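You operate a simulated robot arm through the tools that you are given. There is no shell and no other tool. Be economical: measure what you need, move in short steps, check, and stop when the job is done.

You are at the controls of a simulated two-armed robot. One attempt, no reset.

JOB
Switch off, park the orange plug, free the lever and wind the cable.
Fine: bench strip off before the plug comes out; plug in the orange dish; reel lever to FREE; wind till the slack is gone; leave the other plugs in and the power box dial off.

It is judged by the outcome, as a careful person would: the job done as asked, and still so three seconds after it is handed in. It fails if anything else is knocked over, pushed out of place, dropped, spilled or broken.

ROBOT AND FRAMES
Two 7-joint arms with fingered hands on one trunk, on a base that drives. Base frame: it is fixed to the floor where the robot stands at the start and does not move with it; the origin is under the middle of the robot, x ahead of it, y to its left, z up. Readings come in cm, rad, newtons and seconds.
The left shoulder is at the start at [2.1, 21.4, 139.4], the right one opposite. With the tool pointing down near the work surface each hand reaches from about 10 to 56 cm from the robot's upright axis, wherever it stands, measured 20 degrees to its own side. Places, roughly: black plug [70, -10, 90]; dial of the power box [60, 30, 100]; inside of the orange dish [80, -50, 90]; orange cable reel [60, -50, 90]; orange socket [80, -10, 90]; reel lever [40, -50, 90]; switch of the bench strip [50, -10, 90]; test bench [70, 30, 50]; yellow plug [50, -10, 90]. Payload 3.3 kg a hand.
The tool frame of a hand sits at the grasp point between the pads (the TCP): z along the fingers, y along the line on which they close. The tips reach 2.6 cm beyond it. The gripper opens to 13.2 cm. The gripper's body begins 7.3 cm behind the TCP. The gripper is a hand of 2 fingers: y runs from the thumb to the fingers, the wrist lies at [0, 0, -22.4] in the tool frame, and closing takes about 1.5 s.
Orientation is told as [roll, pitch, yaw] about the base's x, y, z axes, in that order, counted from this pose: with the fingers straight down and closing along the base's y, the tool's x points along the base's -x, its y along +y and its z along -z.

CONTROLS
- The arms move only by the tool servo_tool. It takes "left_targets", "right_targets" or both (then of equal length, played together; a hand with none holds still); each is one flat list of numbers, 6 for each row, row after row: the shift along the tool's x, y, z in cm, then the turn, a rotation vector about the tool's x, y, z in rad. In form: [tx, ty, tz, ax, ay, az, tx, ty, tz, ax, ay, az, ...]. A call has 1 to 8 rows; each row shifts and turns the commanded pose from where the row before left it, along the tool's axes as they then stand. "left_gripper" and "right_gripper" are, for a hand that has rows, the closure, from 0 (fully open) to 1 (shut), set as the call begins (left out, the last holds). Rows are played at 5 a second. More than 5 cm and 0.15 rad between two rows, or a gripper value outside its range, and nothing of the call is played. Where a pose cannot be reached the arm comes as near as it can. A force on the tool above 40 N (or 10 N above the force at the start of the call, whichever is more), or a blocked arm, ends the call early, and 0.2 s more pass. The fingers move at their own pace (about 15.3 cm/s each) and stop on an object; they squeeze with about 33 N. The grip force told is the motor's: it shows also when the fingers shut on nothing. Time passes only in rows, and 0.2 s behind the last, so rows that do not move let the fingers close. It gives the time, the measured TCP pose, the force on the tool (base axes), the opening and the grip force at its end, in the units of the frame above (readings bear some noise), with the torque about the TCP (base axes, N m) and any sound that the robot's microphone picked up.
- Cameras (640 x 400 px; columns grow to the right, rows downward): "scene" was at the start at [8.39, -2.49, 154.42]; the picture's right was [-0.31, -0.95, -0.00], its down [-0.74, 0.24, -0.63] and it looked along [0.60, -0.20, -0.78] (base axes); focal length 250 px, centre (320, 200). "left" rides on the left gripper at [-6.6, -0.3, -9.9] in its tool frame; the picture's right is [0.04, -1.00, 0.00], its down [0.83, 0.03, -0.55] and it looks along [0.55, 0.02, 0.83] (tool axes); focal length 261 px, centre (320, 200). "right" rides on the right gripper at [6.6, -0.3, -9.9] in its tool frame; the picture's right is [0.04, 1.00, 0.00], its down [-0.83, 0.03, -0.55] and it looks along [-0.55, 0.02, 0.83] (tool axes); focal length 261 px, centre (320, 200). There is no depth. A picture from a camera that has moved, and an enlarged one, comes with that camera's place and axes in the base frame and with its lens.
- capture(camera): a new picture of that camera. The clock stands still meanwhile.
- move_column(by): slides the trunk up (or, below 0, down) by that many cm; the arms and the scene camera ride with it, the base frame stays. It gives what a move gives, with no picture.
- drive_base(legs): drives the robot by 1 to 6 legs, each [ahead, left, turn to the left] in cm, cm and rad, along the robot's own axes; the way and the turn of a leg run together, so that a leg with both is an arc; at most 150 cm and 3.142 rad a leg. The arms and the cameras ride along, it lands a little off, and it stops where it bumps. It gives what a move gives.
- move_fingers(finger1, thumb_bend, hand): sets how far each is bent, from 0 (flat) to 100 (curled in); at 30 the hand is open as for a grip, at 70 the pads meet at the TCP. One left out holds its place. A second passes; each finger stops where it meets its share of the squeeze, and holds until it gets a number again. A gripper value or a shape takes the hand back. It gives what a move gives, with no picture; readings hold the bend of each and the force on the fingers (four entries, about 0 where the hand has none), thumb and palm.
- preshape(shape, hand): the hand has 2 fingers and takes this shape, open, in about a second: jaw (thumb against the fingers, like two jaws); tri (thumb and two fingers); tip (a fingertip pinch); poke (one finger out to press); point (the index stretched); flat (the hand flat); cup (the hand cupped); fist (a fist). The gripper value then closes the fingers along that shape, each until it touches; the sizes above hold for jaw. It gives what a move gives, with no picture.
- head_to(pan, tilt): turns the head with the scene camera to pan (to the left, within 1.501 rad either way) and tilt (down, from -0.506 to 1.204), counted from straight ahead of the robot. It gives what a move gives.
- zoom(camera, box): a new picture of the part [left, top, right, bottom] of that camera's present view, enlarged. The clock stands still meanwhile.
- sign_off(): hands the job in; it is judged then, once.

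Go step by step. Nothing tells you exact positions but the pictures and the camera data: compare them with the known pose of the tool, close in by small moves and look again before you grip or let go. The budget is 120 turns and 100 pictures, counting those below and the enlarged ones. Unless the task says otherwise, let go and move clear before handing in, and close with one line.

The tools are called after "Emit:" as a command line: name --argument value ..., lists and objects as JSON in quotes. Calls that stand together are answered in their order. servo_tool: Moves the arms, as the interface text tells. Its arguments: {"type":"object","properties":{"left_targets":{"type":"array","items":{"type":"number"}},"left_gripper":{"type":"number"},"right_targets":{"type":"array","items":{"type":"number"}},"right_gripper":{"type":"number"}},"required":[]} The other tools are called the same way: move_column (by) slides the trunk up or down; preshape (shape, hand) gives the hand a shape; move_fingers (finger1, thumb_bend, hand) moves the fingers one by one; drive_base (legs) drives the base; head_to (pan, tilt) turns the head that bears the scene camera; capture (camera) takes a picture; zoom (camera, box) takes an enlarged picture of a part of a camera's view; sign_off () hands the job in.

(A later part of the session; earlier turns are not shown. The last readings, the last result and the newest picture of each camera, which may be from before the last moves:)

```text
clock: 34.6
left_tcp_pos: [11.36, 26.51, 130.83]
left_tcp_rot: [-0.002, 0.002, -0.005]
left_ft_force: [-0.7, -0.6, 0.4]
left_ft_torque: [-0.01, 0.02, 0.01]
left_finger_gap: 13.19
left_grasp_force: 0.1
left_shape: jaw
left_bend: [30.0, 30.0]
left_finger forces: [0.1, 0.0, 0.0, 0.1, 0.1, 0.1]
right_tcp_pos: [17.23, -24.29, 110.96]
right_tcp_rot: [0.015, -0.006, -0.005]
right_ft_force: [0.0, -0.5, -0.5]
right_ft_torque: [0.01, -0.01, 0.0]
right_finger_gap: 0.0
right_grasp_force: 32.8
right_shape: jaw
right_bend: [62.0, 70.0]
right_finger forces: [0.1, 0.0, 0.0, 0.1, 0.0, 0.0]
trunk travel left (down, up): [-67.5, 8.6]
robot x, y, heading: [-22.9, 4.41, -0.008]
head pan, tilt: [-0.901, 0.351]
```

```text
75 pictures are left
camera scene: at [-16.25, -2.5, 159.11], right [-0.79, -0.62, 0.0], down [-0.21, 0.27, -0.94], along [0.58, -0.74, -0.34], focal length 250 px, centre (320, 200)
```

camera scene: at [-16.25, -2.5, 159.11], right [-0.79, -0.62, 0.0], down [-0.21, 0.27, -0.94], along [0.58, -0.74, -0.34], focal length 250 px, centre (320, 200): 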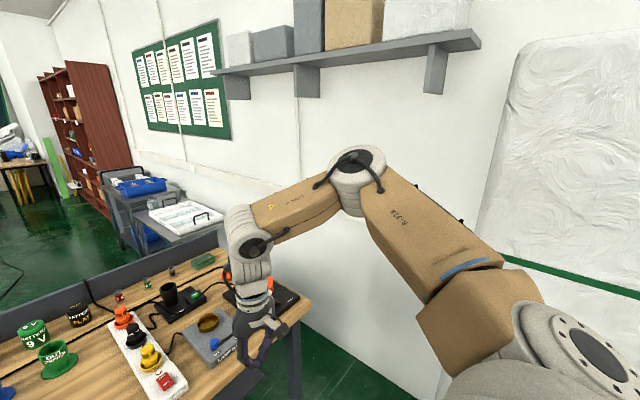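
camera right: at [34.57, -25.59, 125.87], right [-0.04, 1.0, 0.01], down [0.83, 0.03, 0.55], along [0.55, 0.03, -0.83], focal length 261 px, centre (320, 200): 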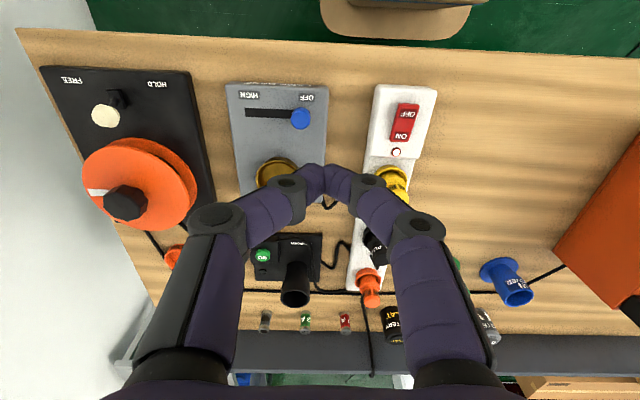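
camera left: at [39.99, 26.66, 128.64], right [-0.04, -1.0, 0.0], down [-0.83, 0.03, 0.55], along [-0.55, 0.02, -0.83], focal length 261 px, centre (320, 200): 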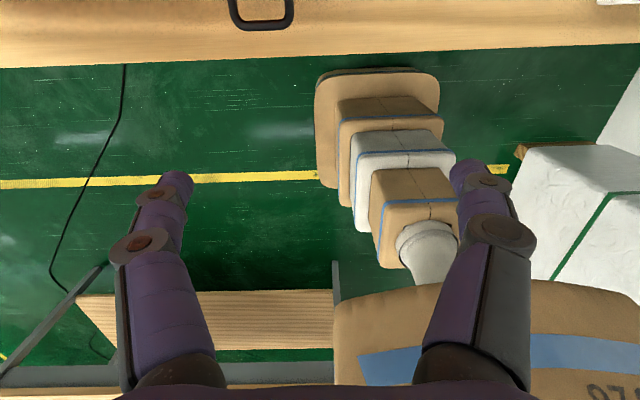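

I'll test whether tilting the hand inward (fingers leaning left) frees the arm to go lower.

Emit:
servo_tool --right_targets '[0, 0, 0, -0.15, 0, 0, 0, 0, 0, -0.15, 0, 0, 0, 0, 0, -0.15, 0, 0, 0, 0, 4, 0, 0, 0, 0, 0, 4, 0, 0, 0, 0, 0, 0, 0, 0, 0]'

Emit:
servo_tool --right_targets '[0, 0, 0, 0.15, 0, 0, 0, 0, 0, 0.15, 0, 0, 0, 0, 0, 0.15, 0, 0, 0, 0, 0, 0.15, 0, 0, 0, 0, 0, 0.15, 0, 0, 0, 0, 0, 0.15, 0, 0, 0, 0, 4, 0, 0, 0, 0, 0, 4, 0, 0, 0]'

Emit:
servo_tool --right_targets '[0, 0, 0, -0.15, 0, 0, 0, 0, 0, -0.15, 0, 0, 0, 0, 0, -0.15, 0, 0, 0, 0, 0, 0, 0.15, 0, 0, 0, 0, 0, 0.15, 0, 0, 0, 0, 0, 0.15, 0, 0, 0, 4, 0, 0, 0, 0, 0, 4, 0, 0, 0]'

Emit:
servo_tool --right_targets '[0, 0, 0, 0, -0.15, 0, 0, 0, 0, 0, -0.15, 0, 0, 0, 0, 0, -0.15, 0, 0, 0, 0, 0, -0.15, 0, 0, 0, 0, 0, -0.15, 0, 0, 0, 0, 0, -0.15, 0, 0, 0, 4, 0, 0, 0, 0, 0, 4, 0, 0, 0]'

```text
clock: 36.0
left_tcp_pos: [11.22, 26.63, 130.87]
left_tcp_rot: [0.001, -0.001, -0.008]
left_ft_force: [0.7, 0.3, -0.2]
left_ft_torque: [-0.04, 0.02, 0.0]
left_finger_gap: 13.18
left_grasp_force: 0.0
left_shape: jaw
left_bend: [30.0, 30.0]
left_finger forces: [0.0, 0.0, 0.1, 0.0, 0.0, 0.0]
right_tcp_pos: [16.59, -20.78, 105.04]
right_tcp_rot: [0.463, -0.002, -0.005]
right_ft_force: [0.6, 0.4, 0.5]
right_ft_torque: [0.01, 0.04, 0.01]
right_finger_gap: 0.01
right_grasp_force: 32.4
right_shape: jaw
right_bend: [62.0, 70.0]
right_finger forces: [0.1, 0.0, 0.1, 0.1, 0.1, 0.1]
right hand out of reach, approached as far as the arm can: row 5
trunk travel left (down, up): [-67.5, 8.6]
robot x, y, heading: [-23.02, 4.94, -0.004]
head pan, tilt: [-0.901, 0.351]
```

```text
clock: 37.8
left_tcp_pos: [11.32, 26.47, 130.83]
left_tcp_rot: [0.0, 0.0, -0.005]
left_ft_force: [-0.4, 0.2, 1.0]
left_ft_torque: [0.04, 0.03, -0.03]
left_finger_gap: 13.2
left_grasp_force: 0.0
left_shape: jaw
left_bend: [30.0, 30.0]
left_finger forces: [0.0, 0.0, 0.0, 0.1, 0.0, 0.0]
right_tcp_pos: [9.11, -38.37, 105.84]
right_tcp_rot: [-0.433, -0.006, -0.004]
right_ft_force: [0.2, 0.1, -0.3]
right_ft_torque: [-0.01, 0.0, -0.02]
right_finger_gap: 0.0
right_grasp_force: 33.2
right_shape: jaw
right_bend: [62.0, 70.0]
right_finger forces: [0.0, 0.0, 0.0, 0.1, 0.0, 0.0]
right hand out of reach, approached as far as the arm can: row 1, 2, 3, 4, 5, 6, 7, 8
trunk travel left (down, up): [-67.5, 8.6]
robot x, y, heading: [-22.96, 5.11, -0.004]
head pan, tilt: [-0.901, 0.351]
```

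```text
clock: 39.6
left_tcp_pos: [11.33, 26.49, 130.86]
left_tcp_rot: [0.001, -0.001, -0.006]
left_ft_force: [-1.1, 0.0, -0.3]
left_ft_torque: [0.0, 0.0, -0.01]
left_finger_gap: 13.2
left_grasp_force: 0.1
left_shape: jaw
left_bend: [30.0, 30.0]
left_finger forces: [0.0, 0.0, 0.0, 0.0, 0.0, 0.0]
right_tcp_pos: [2.5, -38.72, 102.36]
right_tcp_rot: [0.013, 0.444, 0.002]
right_ft_force: [-0.3, -0.1, 0.8]
right_ft_torque: [-0.02, 0.01, -0.02]
right_finger_gap: 0.01
right_grasp_force: 33.4
right_shape: jaw
right_bend: [61.0, 70.0]
right_finger forces: [0.1, 0.0, 0.0, 0.0, 0.1, 0.0]
right hand out of reach, approached as far as the arm can: row 6, 7, 8
trunk travel left (down, up): [-67.5, 8.6]
robot x, y, heading: [-23.41, 5.15, -0.004]
head pan, tilt: [-0.901, 0.351]
```

```text
clock: 41.4
left_tcp_pos: [11.32, 26.58, 130.84]
left_tcp_rot: [-0.001, 0.001, -0.005]
left_ft_force: [0.0, 0.6, 0.4]
left_ft_torque: [0.0, 0.02, -0.04]
left_finger_gap: 13.21
left_grasp_force: 0.0
left_shape: jaw
left_bend: [30.0, 30.0]
left_finger forces: [0.1, 0.0, 0.1, 0.0, 0.0, 0.1]
right_tcp_pos: [5.77, -38.29, 95.26]
right_tcp_rot: [0.012, -0.453, -0.01]
right_ft_force: [0.8, -0.7, -0.3]
right_ft_torque: [0.0, 0.0, -0.01]
right_finger_gap: 0.0
right_grasp_force: 32.8
right_shape: jaw
right_bend: [61.0, 70.0]
right_finger forces: [0.1, 0.1, 0.0, 0.0, 0.1, 0.0]
trunk travel left (down, up): [-67.5, 8.6]
robot x, y, heading: [-23.26, 4.98, -0.006]
head pan, tilt: [-0.901, 0.351]
```

The limit is the wrist bend: it needs a raised elbow, as at the start (hand only slightly below the shoulder). So I'll put the hand back near its start relation and lower the trunk instead; the left arm goes up and out of the way.

Emit:
servo_tool --right_targets '[0, 1, -4, 0, 0.15, 0, 0, 1, -4, 0, 0.15, 0, 0, 1, -4, 0, 0.15, 0, 0, 1, -4, 0, 0, 0, 0, 1, -4, 0, 0, 0, 0, 1, -4, 0, 0, 0, 0, 0, -4, 0, 0, 0, 0, 0, -4, 0, 0, 0]' --left_targets '[0, 3, -4, 0, 0, 0, 0, 3, -4, 0, 0, 0, 0, 3, -4, 0, 0, 0, 0, 3, -4, 0, 0, 0, 0, 3, -2, 0, 0, 0, 0, 0, 0, 0, 0, 0, 0, 0, 0, 0, 0, 0, 0, 0, 0, 0, 0, 0]'

Emit:
servo_tool --right_targets '[-2, 3, -1, 0, 0, 0, -2, 3, 0, 0, 0, 0, -2, 3, 0, 0, 0, 0, -2, 3, 0, 0, 0, 0, 0, 0, 0, 0, 0, 0]'

```text
clock: 43.2
left_tcp_pos: [9.3, 37.2, 142.28]
left_tcp_rot: [-0.002, -0.005, -0.005]
left_ft_force: [0.0, -0.1, 0.3]
left_ft_torque: [0.01, -0.01, -0.02]
left_finger_gap: 13.18
left_grasp_force: 0.0
left_shape: jaw
left_bend: [30.0, 30.0]
left_finger forces: [0.0, 0.0, 0.0, 0.0, 0.0, 0.0]
left hand out of reach, approached as far as the arm can: row 4, 5
right_tcp_pos: [2.11, -32.61, 126.57]
right_tcp_rot: [0.012, -0.003, -0.006]
right_ft_force: [0.9, -0.7, 0.0]
right_ft_torque: [-0.02, -0.01, 0.01]
right_finger_gap: 0.0
right_grasp_force: 32.6
right_shape: jaw
right_bend: [61.0, 70.0]
right_finger forces: [0.1, 0.0, 0.0, 0.1, 0.1, 0.0]
trunk travel left (down, up): [-67.5, 8.6]
robot x, y, heading: [-23.07, 4.67, -0.008]
head pan, tilt: [-0.901, 0.351]
```

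```text
clock: 44.4
left_tcp_pos: [9.27, 36.96, 142.3]
left_tcp_rot: [0.001, -0.003, -0.004]
left_ft_force: [-0.8, 0.2, -0.6]
left_ft_torque: [0.04, 0.0, -0.04]
left_finger_gap: 13.2
left_grasp_force: 0.0
left_shape: jaw
left_bend: [30.0, 30.0]
left_finger forces: [0.0, 0.0, 0.0, 0.0, 0.0, 0.1]
right_tcp_pos: [10.22, -21.14, 127.92]
right_tcp_rot: [0.013, -0.007, -0.006]
right_ft_force: [0.2, 0.7, 0.7]
right_ft_torque: [0.02, 0.04, 0.03]
right_finger_gap: 0.01
right_grasp_force: 32.9
right_shape: jaw
right_bend: [61.0, 70.0]
right_finger forces: [0.0, 0.0, 0.0, 0.1, 0.0, 0.0]
trunk travel left (down, up): [-67.5, 8.6]
robot x, y, heading: [-23.35, 5.24, -0.008]
head pan, tilt: [-0.901, 0.351]
```

That works: the hand moves freely at this relative height. I'll continue to the relative place I need for the switch.

Emit:
servo_tool --right_targets '[-3, 2, -1, 0, 0, 0, -3, 2, -1, 0, 0, 0, -3, 2, 0, 0, 0, 0, -2, 0, 0, 0, 0, 0, 0, 0, 0, 0, 0, 0]'

Emit:
head_to --pan -0.3 --tilt 0.9

Emit:
move_column --by -26

Emit:
capture --camera "scene"

```text
clock: 45.6
left_tcp_pos: [9.39, 36.96, 142.29]
left_tcp_rot: [0.0, -0.003, -0.006]
left_ft_force: [0.7, -0.9, -0.2]
left_ft_torque: [0.0, 0.0, 0.01]
left_finger_gap: 13.19
left_grasp_force: 0.1
left_shape: jaw
left_bend: [30.0, 30.0]
left_finger forces: [0.1, 0.0, 0.1, 0.0, 0.0, 0.0]
right_tcp_pos: [21.39, -14.92, 129.74]
right_tcp_rot: [0.014, -0.005, -0.003]
right_ft_force: [0.4, 0.0, -0.2]
right_ft_torque: [0.02, -0.02, 0.03]
right_finger_gap: 0.0
right_grasp_force: 33.3
right_shape: jaw
right_bend: [61.0, 70.0]
right_finger forces: [0.1, 0.1, 0.0, 0.1, 0.0, 0.0]
trunk travel left (down, up): [-67.5, 8.6]
robot x, y, heading: [-23.45, 4.57, -0.009]
head pan, tilt: [-0.901, 0.351]
```

```text
clock: 46.6
left_tcp_pos: [9.47, 36.94, 142.17]
left_tcp_rot: [0.0, -0.004, -0.004]
left_ft_force: [-0.3, -0.6, -0.3]
left_ft_torque: [0.06, -0.02, -0.01]
left_finger_gap: 13.21
left_grasp_force: 0.0
left_shape: jaw
left_bend: [30.0, 30.0]
left_finger forces: [0.0, 0.0, 0.0, 0.0, 0.1, 0.0]
right_tcp_pos: [21.28, -15.0, 129.79]
right_tcp_rot: [0.014, -0.004, -0.005]
right_ft_force: [0.0, -1.0, -0.3]
right_ft_torque: [0.03, -0.03, 0.01]
right_finger_gap: 0.0
right_grasp_force: 32.9
right_shape: jaw
right_bend: [61.0, 70.0]
right_finger forces: [0.1, 0.0, 0.0, 0.0, 0.0, 0.0]
trunk travel left (down, up): [-67.5, 8.6]
robot x, y, heading: [-23.05, 5.0, -0.006]
head pan, tilt: [-0.3, 0.901]
```

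```text
clock: 49.3
left_tcp_pos: [9.73, 37.23, 115.97]
left_tcp_rot: [0.0, 0.005, -0.005]
left_ft_force: [-0.3, 0.7, -0.3]
left_ft_torque: [0.01, -0.02, -0.03]
left_finger_gap: 13.18
left_grasp_force: 0.0
left_shape: jaw
left_bend: [30.0, 30.0]
left_finger forces: [0.0, 0.1, 0.0, 0.0, 0.0, 0.0]
right_tcp_pos: [21.33, -14.99, 103.9]
right_tcp_rot: [0.012, -0.004, -0.004]
right_ft_force: [-0.3, 1.0, -0.5]
right_ft_torque: [0.0, 0.02, -0.02]
right_finger_gap: 0.01
right_grasp_force: 32.8
right_shape: jaw
right_bend: [61.0, 70.0]
right_finger forces: [0.1, 0.0, 0.0, 0.1, 0.0, 0.1]
trunk travel left (down, up): [-41.5, 34.6]
robot x, y, heading: [-23.36, 5.23, -0.005]
head pan, tilt: [-0.3, 0.901]
```

```text
74 pictures are left
camera scene: at [-13.42, 2.55, 128.31], right [-0.3, -0.95, 0.0], down [-0.75, 0.24, -0.62], along [0.59, -0.19, -0.78], focal length 250 px, centre (320, 200)
```

scene: 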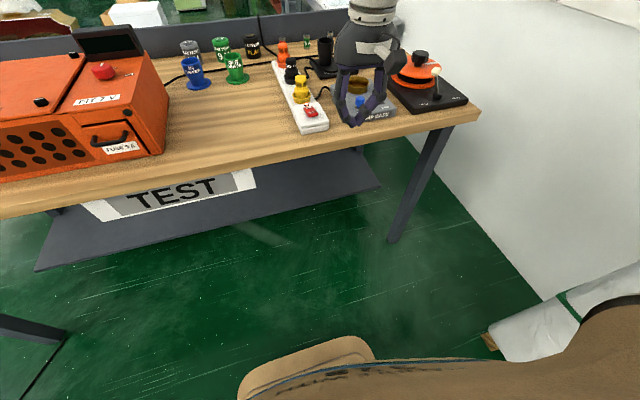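

Driving ahead so the hand comes over the switch.

Emit:
drive_base --legs '[[22, 1, 0]]'

Emit:
capture --camera "right"

Emit:
capture --camera "scene"

```text
clock: 51.0
left_tcp_pos: [32.23, 38.32, 115.92]
left_tcp_rot: [0.001, 0.006, -0.004]
left_ft_force: [-0.1, 0.4, -0.2]
left_ft_torque: [0.01, 0.03, -0.01]
left_finger_gap: 13.19
left_grasp_force: 0.1
left_shape: jaw
left_bend: [30.0, 30.0]
left_finger forces: [0.0, 0.0, 0.1, 0.1, 0.0, 0.0]
right_tcp_pos: [43.86, -14.08, 103.71]
right_tcp_rot: [0.013, -0.004, -0.004]
right_ft_force: [0.4, -0.1, 0.5]
right_ft_torque: [0.02, 0.02, 0.03]
right_finger_gap: 0.0
right_grasp_force: 33.0
right_shape: jaw
right_bend: [61.0, 70.0]
right_finger forces: [0.0, 0.1, 0.0, 0.0, 0.0, 0.0]
trunk travel left (down, up): [-41.5, 34.6]
robot x, y, heading: [-0.79, 6.07, -0.007]
head pan, tilt: [-0.3, 0.901]
```

```text
73 pictures are left
camera right: at [37.34, -14.45, 113.66], right [-0.04, 1.0, 0.01], down [0.83, 0.02, 0.56], along [0.55, 0.03, -0.83], focal length 261 px, centre (320, 200)
```

right: 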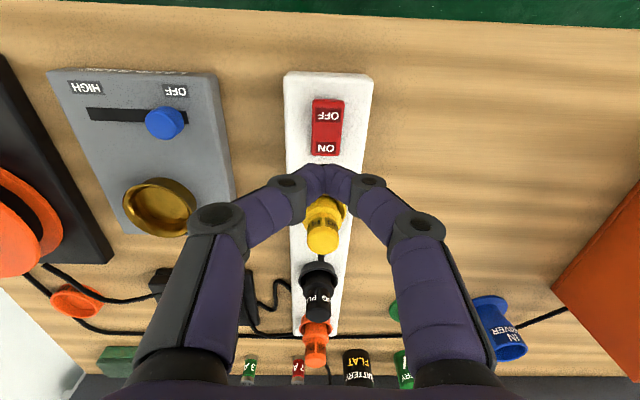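

```text
72 pictures are left
camera scene: at [9.08, 3.49, 128.29], right [-0.3, -0.95, 0.0], down [-0.75, 0.23, -0.62], along [0.59, -0.19, -0.78], focal length 250 px, centre (320, 200)
```

scene: 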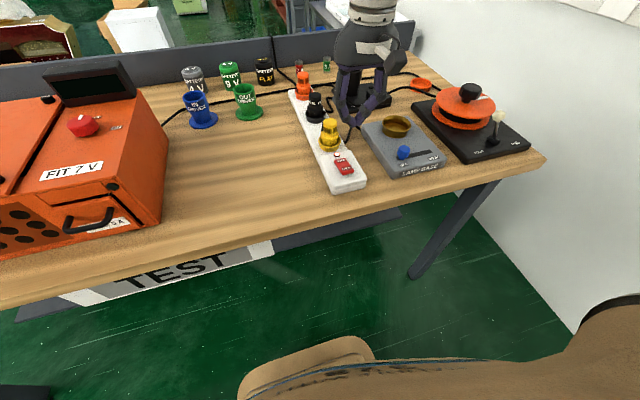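

I'm aligned to within 1 cm. I'll lower the trunk 6 and adjust by 0.6 cm.

Emit:
move_column --by -6

Emit:
servo_tool --right_targets '[0.4, 0.8, 0, 0, 0, 0, 0, 0, 1, 0, 0, 0, 0, 0, 1, 0, 0, 0, 0, 0, 0, 0, 0, 0]'

Emit:
capture --camera "right"

```text
clock: 52.0
left_tcp_pos: [32.73, 38.25, 109.13]
left_tcp_rot: [0.0, 0.03, -0.004]
left_ft_force: [0.2, 0.3, -0.3]
left_ft_torque: [0.01, -0.02, -0.01]
left_finger_gap: 13.19
left_grasp_force: 0.0
left_shape: jaw
left_bend: [30.0, 30.0]
left_finger forces: [0.0, 0.1, 0.0, 0.0, 0.0, 0.0]
right_tcp_pos: [43.73, -14.12, 97.96]
right_tcp_rot: [0.011, -0.004, -0.005]
right_ft_force: [-0.7, -0.3, -0.3]
right_ft_torque: [0.02, 0.01, 0.0]
right_finger_gap: 0.0
right_grasp_force: 32.9
right_shape: jaw
right_bend: [61.0, 70.0]
right_finger forces: [0.1, 0.1, 0.0, 0.0, 0.0, 0.0]
trunk travel left (down, up): [-35.5, 40.6]
robot x, y, heading: [-0.94, 6.17, -0.004]
head pan, tilt: [-0.3, 0.901]
```

```text
clock: 53.0
left_tcp_pos: [32.71, 38.28, 109.09]
left_tcp_rot: [0.0, 0.033, -0.004]
left_ft_force: [0.0, -0.3, 0.8]
left_ft_torque: [-0.01, -0.01, -0.05]
left_finger_gap: 13.21
left_grasp_force: 0.1
left_shape: jaw
left_bend: [30.0, 30.0]
left_finger forces: [0.0, 0.1, 0.0, 0.0, 0.0, 0.1]
right_tcp_pos: [43.2, -13.27, 95.79]
right_tcp_rot: [0.013, -0.003, -0.004]
right_ft_force: [0.6, 0.6, -0.3]
right_ft_torque: [-0.01, -0.01, -0.01]
right_finger_gap: 0.0
right_grasp_force: 32.9
right_shape: jaw
right_bend: [61.0, 70.0]
right_finger forces: [0.1, 0.1, 0.0, 0.1, 0.0, 0.1]
trunk travel left (down, up): [-35.5, 40.6]
robot x, y, heading: [-1.16, 5.81, -0.005]
head pan, tilt: [-0.3, 0.901]
```

```text
71 pictures are left
camera right: at [36.7, -13.71, 105.66], right [-0.04, 1.0, 0.01], down [0.83, 0.02, 0.56], along [0.56, 0.03, -0.83], focal length 261 px, centre (320, 200)
```

right: 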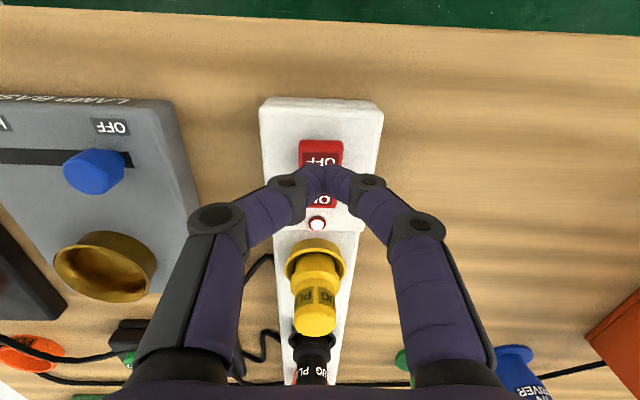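

Fingertips are over the OFF half. Pressing in small steps.

Emit:
servo_tool --right_targets '[0, 0, 0.6, 0, 0, 0, 0, 0, 0.6, 0, 0, 0, 0, 0, 0.5, 0, 0, 0, 0, 0, 0.5, 0, 0, 0, 0, 0, 0.4, 0, 0, 0, 0, 0, 0.4, 0, 0, 0]'

Emit:
zoom --camera "right" --box '[240, 80, 400, 240]'

```text
clock: 54.4
left_tcp_pos: [32.81, 38.3, 109.06]
left_tcp_rot: [-0.001, 0.031, -0.004]
left_ft_force: [-0.2, -0.1, 1.1]
left_ft_torque: [0.02, -0.01, -0.02]
left_finger_gap: 13.2
left_grasp_force: 0.0
left_shape: jaw
left_bend: [30.0, 30.0]
left_finger forces: [0.1, 0.0, 0.0, 0.0, 0.0, 0.0]
right_tcp_pos: [43.34, -13.15, 93.04]
right_tcp_rot: [0.012, -0.006, -0.004]
right_ft_force: [1.7, -0.4, 5.5]
right_ft_torque: [0.02, -0.09, -0.02]
right_finger_gap: 0.01
right_grasp_force: 33.2
right_shape: jaw
right_bend: [62.0, 70.0]
right_finger forces: [0.0, 0.0, 0.1, 0.0, 0.0, 0.0]
trunk travel left (down, up): [-35.5, 40.6]
robot x, y, heading: [-0.73, 5.89, 0.003]
head pan, tilt: [-0.3, 0.901]
```

```text
2.50 times, centred on (320, 160) of right
camera zoom: at [36.8, -13.5, 102.86], right [-0.04, 1.0, 0.01], down [0.83, 0.02, 0.56], along [0.56, 0.03, -0.83], focal length 652 px, centre (320, 300)
```

zoom: 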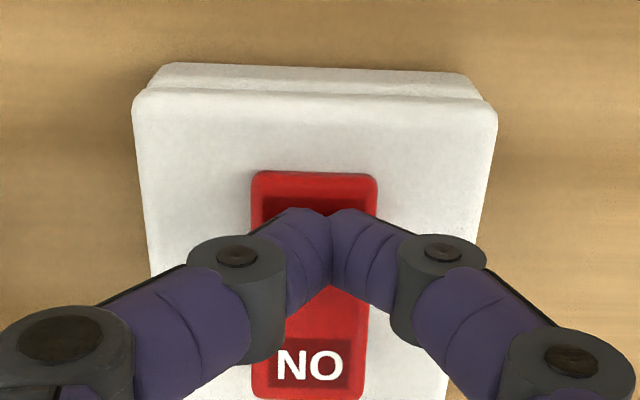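

Contact at 5.5 N. I'll press a little further, then lift and check the lamp.

Emit:
servo_tool --right_targets '[0.3, 0, 0.4, 0, 0, 0, 0, 0, 0.4, 0, 0, 0, 0, 0, 0.3, 0, 0, 0, 0, 0, 0, 0, 0, 0]'

Emit:
zoom --camera "right" --box '[220, 80, 420, 280]'

```text
clock: 54.9
left_tcp_pos: [32.55, 38.25, 109.23]
left_tcp_rot: [0.001, 0.03, -0.004]
left_ft_force: [-0.1, 1.3, -0.6]
left_ft_torque: [0.01, 0.0, 0.02]
left_finger_gap: 13.19
left_grasp_force: 0.1
left_shape: jaw
left_bend: [30.0, 30.0]
left_finger forces: [0.0, 0.1, 0.0, 0.0, 0.0, 0.0]
right_tcp_pos: [43.02, -13.06, 93.01]
right_tcp_rot: [0.017, -0.015, -0.005]
right_ft_force: [-8.2, -0.6, 22.0]
right_ft_torque: [0.02, 0.08, 0.02]
right_finger_gap: 0.0
right_grasp_force: 32.7
right_shape: jaw
right_bend: [65.0, 70.0]
right_finger forces: [0.0, 0.0, 0.0, 0.0, 0.0, 0.0]
trunk travel left (down, up): [-35.5, 40.6]
robot x, y, heading: [-0.94, 5.83, -0.004]
head pan, tilt: [-0.3, 0.901]
stopped in row 2 (right hand): the force on the tool passed its limit at 45 N (the readings are from after the stop); the commanded pose is now the measured one
```

```text
2.00 times, centred on (320, 180) of right
camera zoom: at [36.35, -13.49, 102.61], right [-0.04, 1.0, 0.02], down [0.82, 0.02, 0.57], along [0.57, 0.03, -0.82], focal length 521 px, centre (320, 240)
```

zoom: 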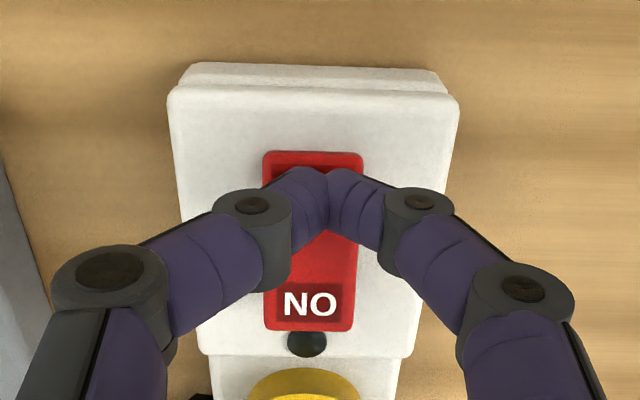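

The lamp is dark: the strip is off. Now I'll lift and drive forward toward the orange plug (base clearance under the bench looks fine up to about x=22).

Emit:
servo_tool --right_targets '[0, 0, -4, 0, 0, 0, 0, 0, -4, 0, 0, 0, 0, 0, -4, 0, 0, 0, 0, 0, 0, 0, 0, 0]'

Emit:
zoom --camera "scene" --box '[230, 50, 430, 200]'

Emit:
capture --camera "left"

```text
clock: 55.9
left_tcp_pos: [32.66, 38.14, 109.01]
left_tcp_rot: [0.001, 0.034, -0.003]
left_ft_force: [-0.2, -0.1, -0.1]
left_ft_torque: [0.03, 0.03, 0.01]
left_finger_gap: 13.2
left_grasp_force: 0.0
left_shape: jaw
left_bend: [30.0, 30.0]
left_finger forces: [0.1, 0.0, 0.1, 0.0, 0.1, 0.0]
right_tcp_pos: [42.92, -13.34, 104.6]
right_tcp_rot: [0.015, -0.011, -0.004]
right_ft_force: [0.5, -0.8, 0.8]
right_ft_torque: [0.01, -0.01, -0.01]
right_finger_gap: 0.0
right_grasp_force: 33.1
right_shape: jaw
right_bend: [63.0, 70.0]
right_finger forces: [0.1, 0.0, 0.0, 0.0, 0.0, 0.1]
trunk travel left (down, up): [-35.5, 40.6]
robot x, y, heading: [-0.6, 5.83, -0.006]
head pan, tilt: [-0.3, 0.901]
```

```text
2.67 times, centred on (330, 125) of scene
camera zoom: at [9.87, 3.44, 122.25], right [-0.3, -0.95, 0.0], down [-0.75, 0.23, -0.62], along [0.59, -0.19, -0.78], focal length 668 px, centre (293, 400)
```

zoom: 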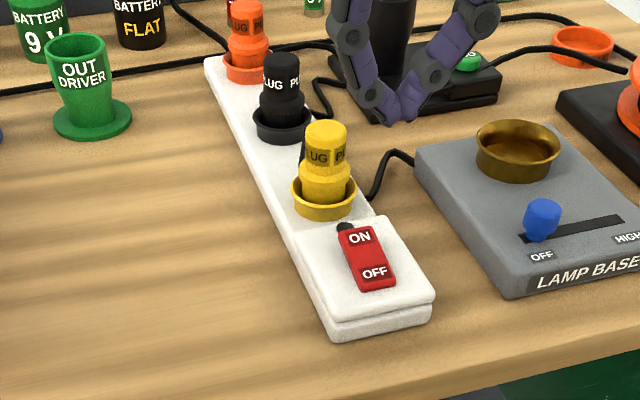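

```text
67 pictures are left
camera left: at [39.73, 37.97, 118.68], right [-0.04, -1.0, 0.0], down [-0.81, 0.04, 0.58], along [-0.58, 0.02, -0.81], focal length 261 px, centre (320, 200)
```

left: 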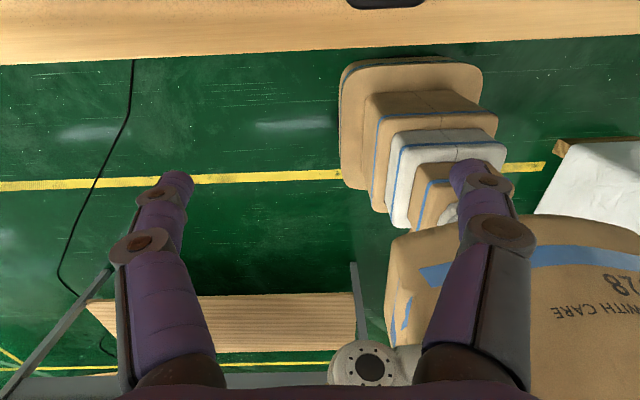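

Before advancing I must get the left hand away from the power box: pulling it back and outward.

Emit:
servo_tool --left_targets '[4, 3, -1, 0, 0, 0, 4, 3, -1, 0, 0, 0, 4, 3, -1, 0, 0, 0, 4, 3, -1, 0, 0, 0, 4, 3, -1, 0, 0, 0, 4, 3, 0, 0, 0, 0, 0, 3, 0, 0, 0, 0, 0, 0, 0, 0, 0, 0]'

```text
refused: row 1 steps farther than a row can; nothing moved
```

Emit:
servo_tool --left_targets '[3.5, 3, -1, 0, 0, 0, 3.5, 3, -1, 0, 0, 0, 3.5, 3, -1, 0, 0, 0, 3.5, 3, -1, 0, 0, 0, 3.5, 3, -1, 0, 0, 0, 3.5, 3, 0, 0, 0, 0, 0, 3, 0, 0, 0, 0, 0, 0, 0, 0, 0, 0]'

```text
clock: 57.7
left_tcp_pos: [30.66, 46.05, 100.36]
left_tcp_rot: [0.0, 0.032, -0.003]
left_ft_force: [0.6, -0.5, 0.4]
left_ft_torque: [-0.03, 0.01, 0.0]
left_finger_gap: 13.19
left_grasp_force: 0.0
left_shape: jaw
left_bend: [30.0, 30.0]
left_finger forces: [0.0, 0.1, 0.0, 0.1, 0.0, 0.0]
left hand out of reach, approached as far as the arm can: row 1, 2, 3, 4, 5, 6, 7
right_tcp_pos: [42.91, -13.14, 104.72]
right_tcp_rot: [0.016, -0.012, -0.005]
right_ft_force: [-0.3, -0.4, -0.2]
right_ft_torque: [-0.05, 0.03, -0.01]
right_finger_gap: 0.0
right_grasp_force: 32.9
right_shape: jaw
right_bend: [63.0, 70.0]
right_finger forces: [0.0, 0.0, 0.0, 0.0, 0.0, 0.0]
trunk travel left (down, up): [-35.5, 40.6]
robot x, y, heading: [-1.02, 5.55, -0.003]
head pan, tilt: [-0.3, 0.901]
```

The left arm can't fold back this way; instead I'll tilt its fingers forward and raise it high above the box.

Emit:
servo_tool --left_targets '[0, -1, -3, 0, -0.15, 0, 0, -1, -3, 0, -0.15, 0, 0, -1, -3, 0, -0.15, 0, 0, -1, -3, 0, -0.15, 0, 0, -1, -3, 0, -0.15, 0, -2, 0, -3, 0, -0.15, 0, -3, 0, -2, 0, 0, 0, -3, 0, -2, 0, 0, 0]'

Emit:
servo_tool --left_targets '[-3, 0, -2, 0, 0, 0, -3, 0, -2, 0, 0, 0, -3, 0, -2, 0, 0, 0, -3, 0, -2, 0, 0, 0, -3, 0, -2, 0, 0, 0, 0, 0, 0, 0, 0, 0]'

```text
clock: 59.5
left_tcp_pos: [37.99, 33.2, 116.33]
left_tcp_rot: [0.001, -0.868, -0.006]
left_ft_force: [0.3, 0.9, 0.0]
left_ft_torque: [0.01, -0.03, -0.01]
left_finger_gap: 13.21
left_grasp_force: 0.1
left_shape: jaw
left_bend: [30.0, 30.0]
left_finger forces: [0.0, 0.0, 0.0, 0.1, 0.0, 0.1]
left hand out of reach, approached as far as the arm can: row 1, 2, 3, 4, 5, 6, 7, 8
right_tcp_pos: [42.8, -13.11, 104.6]
right_tcp_rot: [0.015, -0.012, -0.006]
right_ft_force: [0.8, 0.7, -0.6]
right_ft_torque: [0.03, 0.01, 0.01]
right_finger_gap: 0.0
right_grasp_force: 33.4
right_shape: jaw
right_bend: [63.0, 70.0]
right_finger forces: [0.0, 0.0, 0.0, 0.0, 0.0, 0.0]
trunk travel left (down, up): [-35.5, 40.6]
robot x, y, heading: [-0.85, 6.09, -0.006]
head pan, tilt: [-0.3, 0.901]
```

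```text
clock: 60.9
left_tcp_pos: [46.02, 31.99, 130.99]
left_tcp_rot: [-0.002, -0.867, -0.004]
left_ft_force: [-0.1, 0.6, -0.4]
left_ft_torque: [-0.03, 0.02, 0.0]
left_finger_gap: 13.19
left_grasp_force: 0.0
left_shape: jaw
left_bend: [30.0, 30.0]
left_finger forces: [0.1, 0.1, 0.0, 0.0, 0.1, 0.0]
left hand out of reach, approached as far as the arm can: row 1, 2, 3, 4, 5
right_tcp_pos: [42.94, -13.0, 104.67]
right_tcp_rot: [0.016, -0.012, -0.005]
right_ft_force: [0.5, 0.9, 1.0]
right_ft_torque: [-0.02, 0.02, -0.01]
right_finger_gap: 0.0
right_grasp_force: 32.5
right_shape: jaw
right_bend: [63.0, 70.0]
right_finger forces: [0.0, 0.0, 0.0, 0.0, 0.0, 0.1]
trunk travel left (down, up): [-35.5, 40.6]
robot x, y, heading: [-1.01, 5.82, -0.003]
head pan, tilt: [-0.3, 0.901]
```

Left hand is now high at z 131. Driving ahead 16 cm.

Emit:
drive_base --legs '[[16, 0, 0]]'

Emit:
capture --camera "scene"

Emit:
capture --camera "right"

```text
clock: 62.4
left_tcp_pos: [62.26, 31.7, 130.87]
left_tcp_rot: [-0.001, -0.869, -0.004]
left_ft_force: [-0.1, 0.4, -0.6]
left_ft_torque: [0.03, 0.01, -0.02]
left_finger_gap: 13.19
left_grasp_force: 0.1
left_shape: jaw
left_bend: [30.0, 30.0]
left_finger forces: [0.0, 0.0, 0.0, 0.0, 0.0, 0.0]
right_tcp_pos: [59.06, -13.37, 104.66]
right_tcp_rot: [0.015, -0.011, -0.006]
right_ft_force: [-0.3, -0.5, -0.1]
right_ft_torque: [0.0, 0.03, 0.01]
right_finger_gap: 0.0
right_grasp_force: 33.2
right_shape: jaw
right_bend: [63.0, 70.0]
right_finger forces: [0.0, 0.0, 0.0, 0.0, 0.1, 0.1]
trunk travel left (down, up): [-35.5, 40.6]
robot x, y, heading: [15.28, 5.52, -0.007]
head pan, tilt: [-0.3, 0.901]
```

```text
66 pictures are left
camera scene: at [26.04, 3.37, 122.24], right [-0.3, -0.95, 0.0], down [-0.75, 0.24, -0.62], along [0.59, -0.19, -0.78], focal length 250 px, centre (320, 200)
```

scene: 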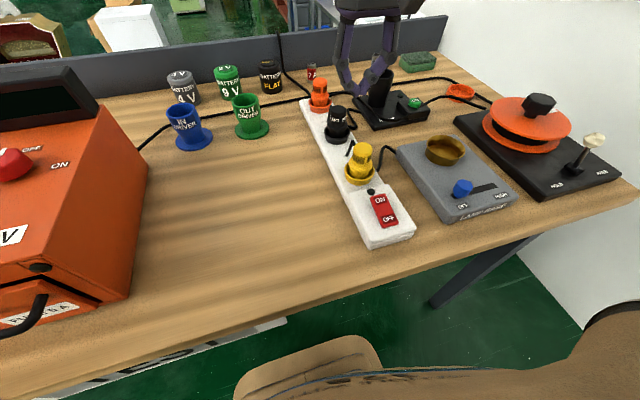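

```text
65 pictures are left
camera right: at [52.38, -13.75, 114.4], right [-0.03, 1.0, 0.01], down [0.83, 0.02, 0.56], along [0.56, 0.03, -0.83], focal length 261 px, centre (320, 200)
```

right: 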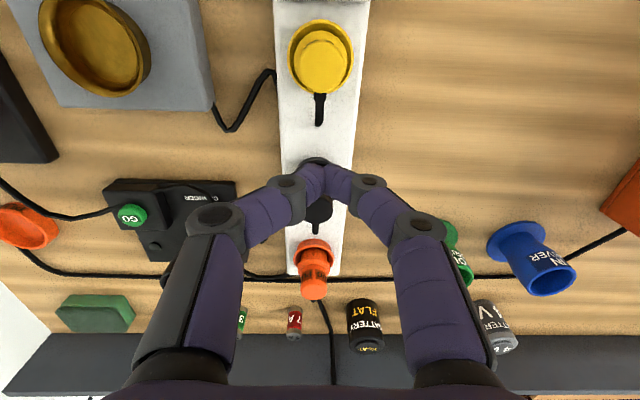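

Let me zoom on the orange plug and its cables.

Emit:
zoom --camera "scene" --box '[250, 50, 410, 150]'

Emit:
zoom --camera "right" --box '[220, 220, 420, 345]'

Emit:
zoom --camera "scene" --box '[380, 60, 630, 216]'

```text
4.00 times, centred on (330, 100) of scene
camera zoom: at [26.04, 3.37, 122.24], right [-0.3, -0.95, 0.0], down [-0.75, 0.24, -0.62], along [0.59, -0.19, -0.78], focal length 1002 px, centre (280, 600)
```

zoom: 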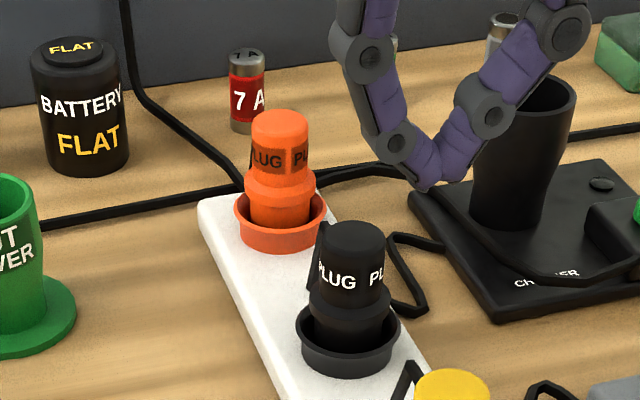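

```text
3.20 times, centred on (320, 282) of right
camera zoom: at [52.38, -13.75, 114.4], right [-0.03, 1.0, 0.01], down [0.83, 0.02, 0.56], along [0.56, 0.03, -0.83], focal length 834 px, centre (320, -64)
```

zoom: 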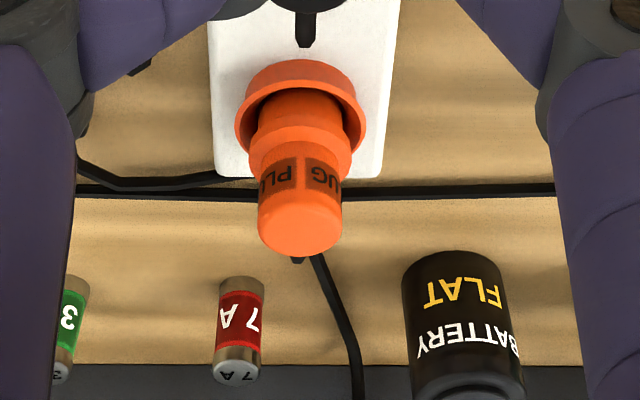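

```text
2.56 times, centred on (505, 138) of scene
camera zoom: at [26.04, 3.37, 122.24], right [-0.3, -0.95, 0.0], down [-0.75, 0.24, -0.62], along [0.59, -0.19, -0.78], focal length 641 px, centre (-154, 359)
```

zoom: 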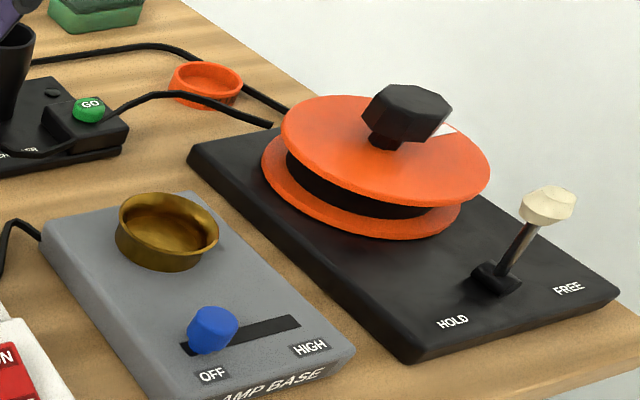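

The plug barrel is at about [79, -13.6], top about 94.7, with no cable in the way on the sides. I'll drive 6 cm further, half-open the gripper, and reach forward with a slight forward tilt.

Emit:
drive_base --legs '[[6.5, 0, 0]]'

Emit:
servo_tool --right_targets '[-2, 0, 0, 0, 0, 0, -2, 0, 0, 0, 0, 0, -2, 0, 0, 0, 0, 0, -2, 0, 0, 0, 0, 0, -2, 0, 0, 0, 0, 0, -2, 0, 0, 0, 0, 0, 0, 0, 0, 0, 0, 0]' --right_gripper 0.4

Emit:
capture --camera "right"

```text
clock: 63.3
left_tcp_pos: [68.86, 31.57, 130.83]
left_tcp_rot: [-0.001, -0.865, -0.007]
left_ft_force: [1.4, 0.9, -0.4]
left_ft_torque: [-0.02, 0.02, -0.02]
left_finger_gap: 13.18
left_grasp_force: 0.0
left_shape: jaw
left_bend: [30.0, 30.0]
left_finger forces: [0.0, 0.0, 0.0, 0.0, 0.1, 0.0]
right_tcp_pos: [65.59, -13.35, 104.58]
right_tcp_rot: [0.016, -0.009, -0.009]
right_ft_force: [0.4, -0.4, -0.6]
right_ft_torque: [-0.01, 0.01, 0.01]
right_finger_gap: 0.0
right_grasp_force: 33.0
right_shape: jaw
right_bend: [63.0, 70.0]
right_finger forces: [0.1, 0.1, 0.0, 0.1, 0.0, 0.1]
trunk travel left (down, up): [-35.5, 40.6]
robot x, y, heading: [21.61, 6.17, -0.007]
head pan, tilt: [-0.3, 0.901]
```

```text
clock: 64.9
left_tcp_pos: [68.75, 31.55, 130.89]
left_tcp_rot: [-0.003, -0.867, -0.006]
left_ft_force: [0.9, -0.2, -0.6]
left_ft_torque: [-0.02, -0.02, 0.0]
left_finger_gap: 13.2
left_grasp_force: 0.1
left_shape: jaw
left_bend: [30.0, 30.0]
left_finger forces: [0.1, 0.0, 0.1, 0.0, 0.1, 0.0]
right_tcp_pos: [68.38, -13.49, 104.83]
right_tcp_rot: [0.014, -0.013, -0.008]
right_ft_force: [0.2, 1.0, 0.7]
right_ft_torque: [0.0, -0.03, -0.02]
right_finger_gap: 7.88
right_grasp_force: 0.1
right_shape: jaw
right_bend: [71.0, 70.0]
right_finger forces: [0.1, 0.1, 0.0, 0.0, 0.0, 0.1]
right hand out of reach, approached as far as the arm can: row 2, 3, 4, 5, 6
trunk travel left (down, up): [-35.5, 40.6]
robot x, y, heading: [21.62, 5.94, -0.009]
head pan, tilt: [-0.3, 0.901]
```

```text
61 pictures are left
camera right: at [61.79, -13.86, 114.48], right [-0.03, 1.0, 0.02], down [0.83, 0.02, 0.56], along [0.56, 0.03, -0.83], focal length 261 px, centre (320, 200)
```

right: 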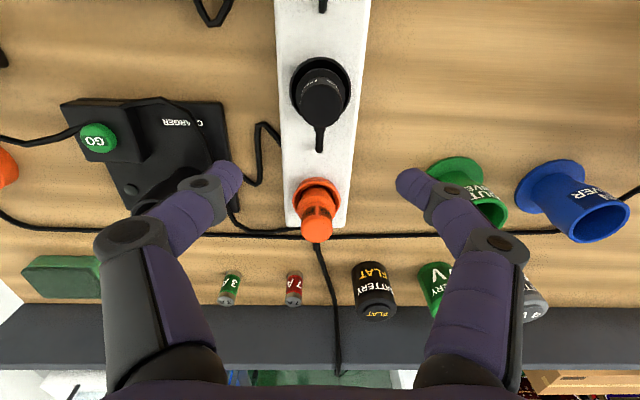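

Now tilting forward 0.45 rad and reaching to above the plug.

Emit:
servo_tool --right_targets '[0, 0, 0, 0, -0.15, 0, 0, 0, 0, 0, -0.15, 0, 0, 0, 0, 0, -0.15, 0, -2, 0, 1.6, 0, 0, 0, -2, 0, 1.6, 0, 0, 0, -2, 0, 1.6, 0, 0, 0, -2, 0, 1.6, 0, 0, 0, 0, 0, 0, 0, 0, 0]'

Emit:
capture --camera "right"

Emit:
capture --camera "scene"

```text
clock: 66.7
left_tcp_pos: [68.78, 31.57, 130.94]
left_tcp_rot: [-0.001, -0.868, -0.007]
left_ft_force: [-0.1, -0.2, 0.1]
left_ft_torque: [0.01, 0.0, 0.02]
left_finger_gap: 13.19
left_grasp_force: 0.1
left_shape: jaw
left_bend: [30.0, 30.0]
left_finger forces: [0.0, 0.1, 0.0, 0.0, 0.1, 0.0]
right_tcp_pos: [78.43, -13.56, 102.47]
right_tcp_rot: [0.016, -0.463, -0.016]
right_ft_force: [0.2, 1.1, 0.0]
right_ft_torque: [0.02, 0.0, 0.0]
right_finger_gap: 7.91
right_grasp_force: 0.1
right_shape: jaw
right_bend: [71.0, 70.0]
right_finger forces: [0.0, 0.0, 0.0, 0.1, 0.0, 0.0]
trunk travel left (down, up): [-35.5, 40.6]
robot x, y, heading: [21.89, 5.48, -0.009]
head pan, tilt: [-0.3, 0.901]
```

```text
60 pictures are left
camera right: at [68.28, -13.83, 108.33], right [-0.03, 1.0, 0.0], down [0.5, 0.02, 0.87], along [0.87, 0.02, -0.5], focal length 261 px, centre (320, 200)
```

right: 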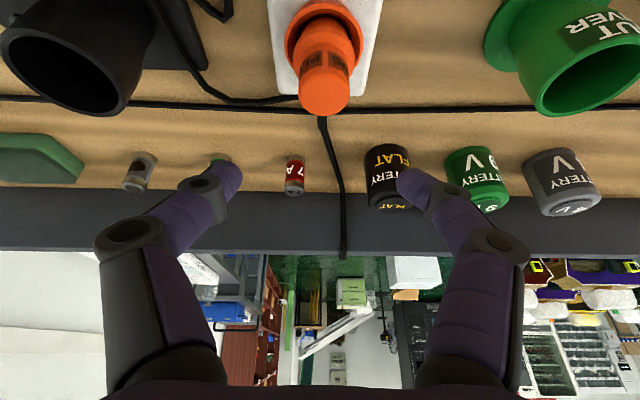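

```text
59 pictures are left
camera scene: at [32.42, 3.32, 122.26], right [-0.3, -0.95, 0.0], down [-0.75, 0.24, -0.62], along [0.59, -0.19, -0.78], focal length 250 px, centre (320, 200)
```

scene: 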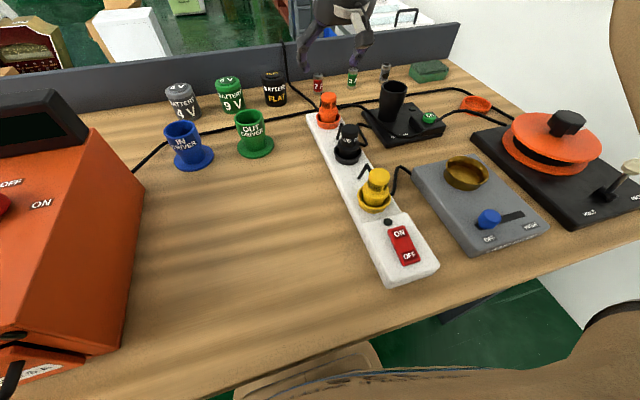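

Aligned with the plug. Descending part-way, then checking clearance of the hand behind to the black plug.

Emit:
servo_tool --right_targets '[0.5, 0.1, 1.7, 0, 0, 0, 0.6, 0, 1.7, 0, 0, 0, 0.7, 0, 1.7, 0, 0, 0, 0, 0, 0, 0, 0, 0]'

Emit:
zoom --camera "scene" --box '[240, 0, 440, 125]'

Emit:
capture --camera "right"

```text
clock: 67.7
left_tcp_pos: [68.64, 31.62, 130.99]
left_tcp_rot: [-0.002, -0.867, -0.007]
left_ft_force: [0.5, 0.5, -0.4]
left_ft_torque: [0.01, 0.0, -0.02]
left_finger_gap: 13.17
left_grasp_force: 0.0
left_shape: jaw
left_bend: [30.0, 30.0]
left_finger forces: [0.0, 0.1, 0.0, 0.1, 0.1, 0.1]
right_tcp_pos: [79.17, -13.32, 97.14]
right_tcp_rot: [0.018, -0.462, -0.015]
right_ft_force: [-0.2, 0.4, 0.0]
right_ft_torque: [-0.04, 0.0, -0.01]
right_finger_gap: 7.89
right_grasp_force: 0.0
right_shape: jaw
right_bend: [71.0, 70.0]
right_finger forces: [0.0, 0.0, 0.0, 0.1, 0.0, 0.0]
trunk travel left (down, up): [-35.5, 40.6]
robot x, y, heading: [21.91, 5.54, -0.011]
head pan, tilt: [-0.3, 0.901]
```

```text
3.20 times, centred on (340, 62) of scene
camera zoom: at [32.43, 3.34, 122.26], right [-0.3, -0.95, 0.0], down [-0.75, 0.24, -0.62], along [0.59, -0.19, -0.78], focal length 802 px, centre (256, 640)
```

zoom: 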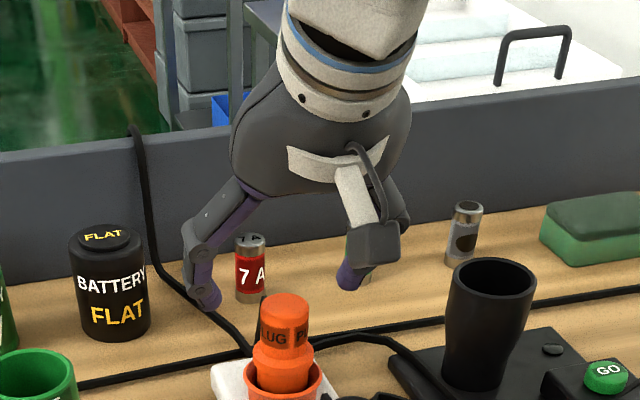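

```text
57 pictures are left
camera right: at [68.98, -13.66, 103.08], right [-0.03, 1.0, 0.0], down [0.5, 0.02, 0.87], along [0.87, 0.02, -0.5], focal length 261 px, centre (320, 200)
```

right: 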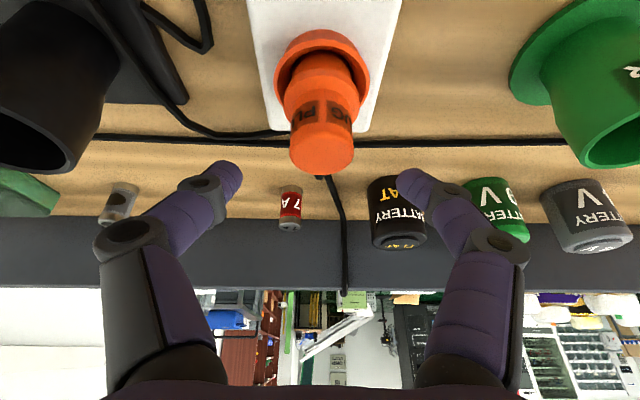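

Good alignment. I'll ease the tilt slightly (more room over the black plug), lower 3.2 cm and close.

Emit:
servo_tool --right_targets '[0, 0, 0, 0, 0.1, 0, 0.4, 0, 1, 0, 0, 0, 0.4, 0, 1, 0, 0, 0, 0.35, 0, 1, 0, 0, 0, 0, 0, 0, 0, 0, 0]'

Emit:
zoom --camera "scene" --box '[240, 0, 440, 125]'

Emit:
capture --camera "right"

```text
clock: 68.9
left_tcp_pos: [68.79, 31.64, 130.98]
left_tcp_rot: [-0.002, -0.867, -0.007]
left_ft_force: [0.0, 0.3, 1.0]
left_ft_torque: [-0.01, -0.03, -0.02]
left_finger_gap: 13.18
left_grasp_force: 0.0
left_shape: jaw
left_bend: [30.0, 30.0]
left_finger forces: [0.0, 0.1, 0.0, 0.0, 0.0, 0.0]
right_tcp_pos: [79.03, -13.45, 93.92]
right_tcp_rot: [0.016, -0.363, -0.013]
right_ft_force: [-0.2, -0.4, 0.3]
right_ft_torque: [0.04, 0.04, -0.01]
right_finger_gap: 7.89
right_grasp_force: 0.2
right_shape: jaw
right_bend: [71.0, 70.0]
right_finger forces: [0.0, 0.0, 0.1, 0.1, 0.0, 0.0]
trunk travel left (down, up): [-35.5, 40.6]
robot x, y, heading: [21.42, 5.64, -0.011]
head pan, tilt: [-0.3, 0.901]
```

```text
3.20 times, centred on (340, 62) of scene
camera zoom: at [32.44, 3.34, 122.26], right [-0.3, -0.95, 0.0], down [-0.75, 0.24, -0.62], along [0.59, -0.19, -0.78], focal length 802 px, centre (256, 640)
```

zoom: 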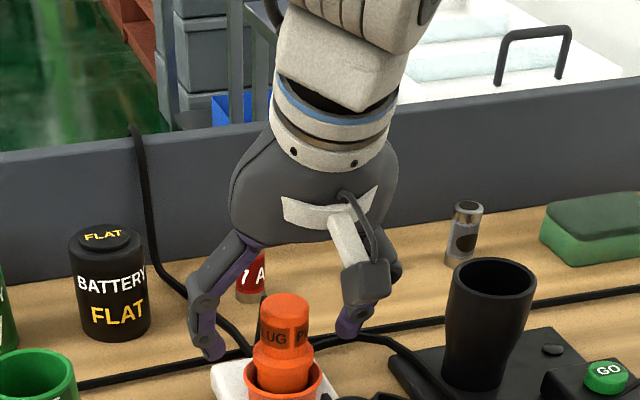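

```text
55 pictures are left
camera right: at [69.49, -13.74, 100.77], right [-0.03, 1.0, 0.0], down [0.58, 0.02, 0.81], along [0.81, 0.02, -0.58], focal length 261 px, centre (320, 200)
```

right: 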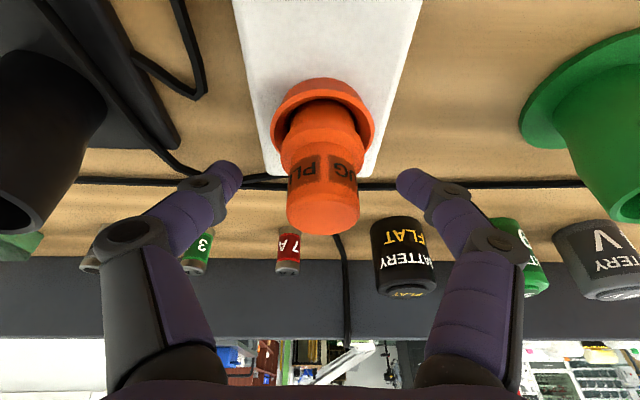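

Fingers straddle the barrel. Closing.

Emit:
servo_tool --right_targets '[0, 0.1, 0, 0, 0, 0, 0, 0, 0, 0, 0, 0, 0, 0, 0, 0, 0, 0, 0, 0, 0, 0, 0, 0, 0, 0, 0, 0, 0, 0, 0, 0, 0, 0, 0, 0, 0, 0, 0, 0, 0, 0]' --right_gripper 1

Emit:
capture --camera "right"

```text
clock: 70.5
left_tcp_pos: [68.72, 31.62, 130.92]
left_tcp_rot: [-0.003, -0.868, -0.008]
left_ft_force: [0.9, 0.1, 0.0]
left_ft_torque: [-0.01, 0.04, -0.07]
left_finger_gap: 13.21
left_grasp_force: 0.1
left_shape: jaw
left_bend: [30.0, 30.0]
left_finger forces: [0.1, 0.0, 0.1, 0.0, 0.0, 0.0]
right_tcp_pos: [79.11, -13.23, 93.83]
right_tcp_rot: [0.016, -0.363, -0.014]
right_ft_force: [0.5, -0.7, 6.3]
right_ft_torque: [0.1, -0.09, 0.0]
right_finger_gap: 2.43
right_grasp_force: 32.8
right_shape: jaw
right_bend: [73.0, 71.0]
right_finger forces: [26.7, 0.0, 0.0, 0.0, 26.8, 0.0]
trunk travel left (down, up): [-35.5, 40.6]
robot x, y, heading: [21.7, 5.65, -0.005]
head pan, tilt: [-0.3, 0.901]
heard: snap
```

```text
54 pictures are left
camera right: at [69.46, -13.6, 100.85], right [-0.03, 1.0, 0.0], down [0.58, 0.02, 0.81], along [0.81, 0.03, -0.58], focal length 261 px, centre (320, 200)
```

right: 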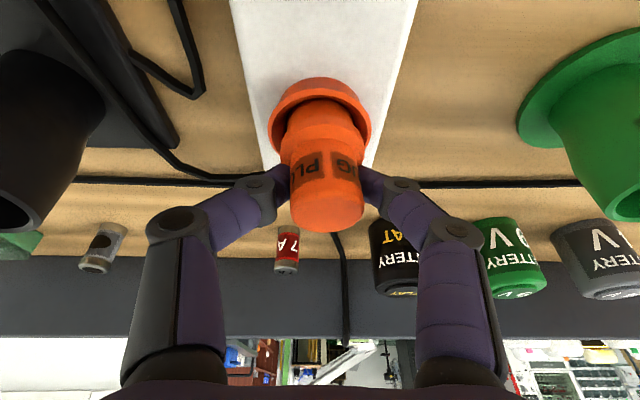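

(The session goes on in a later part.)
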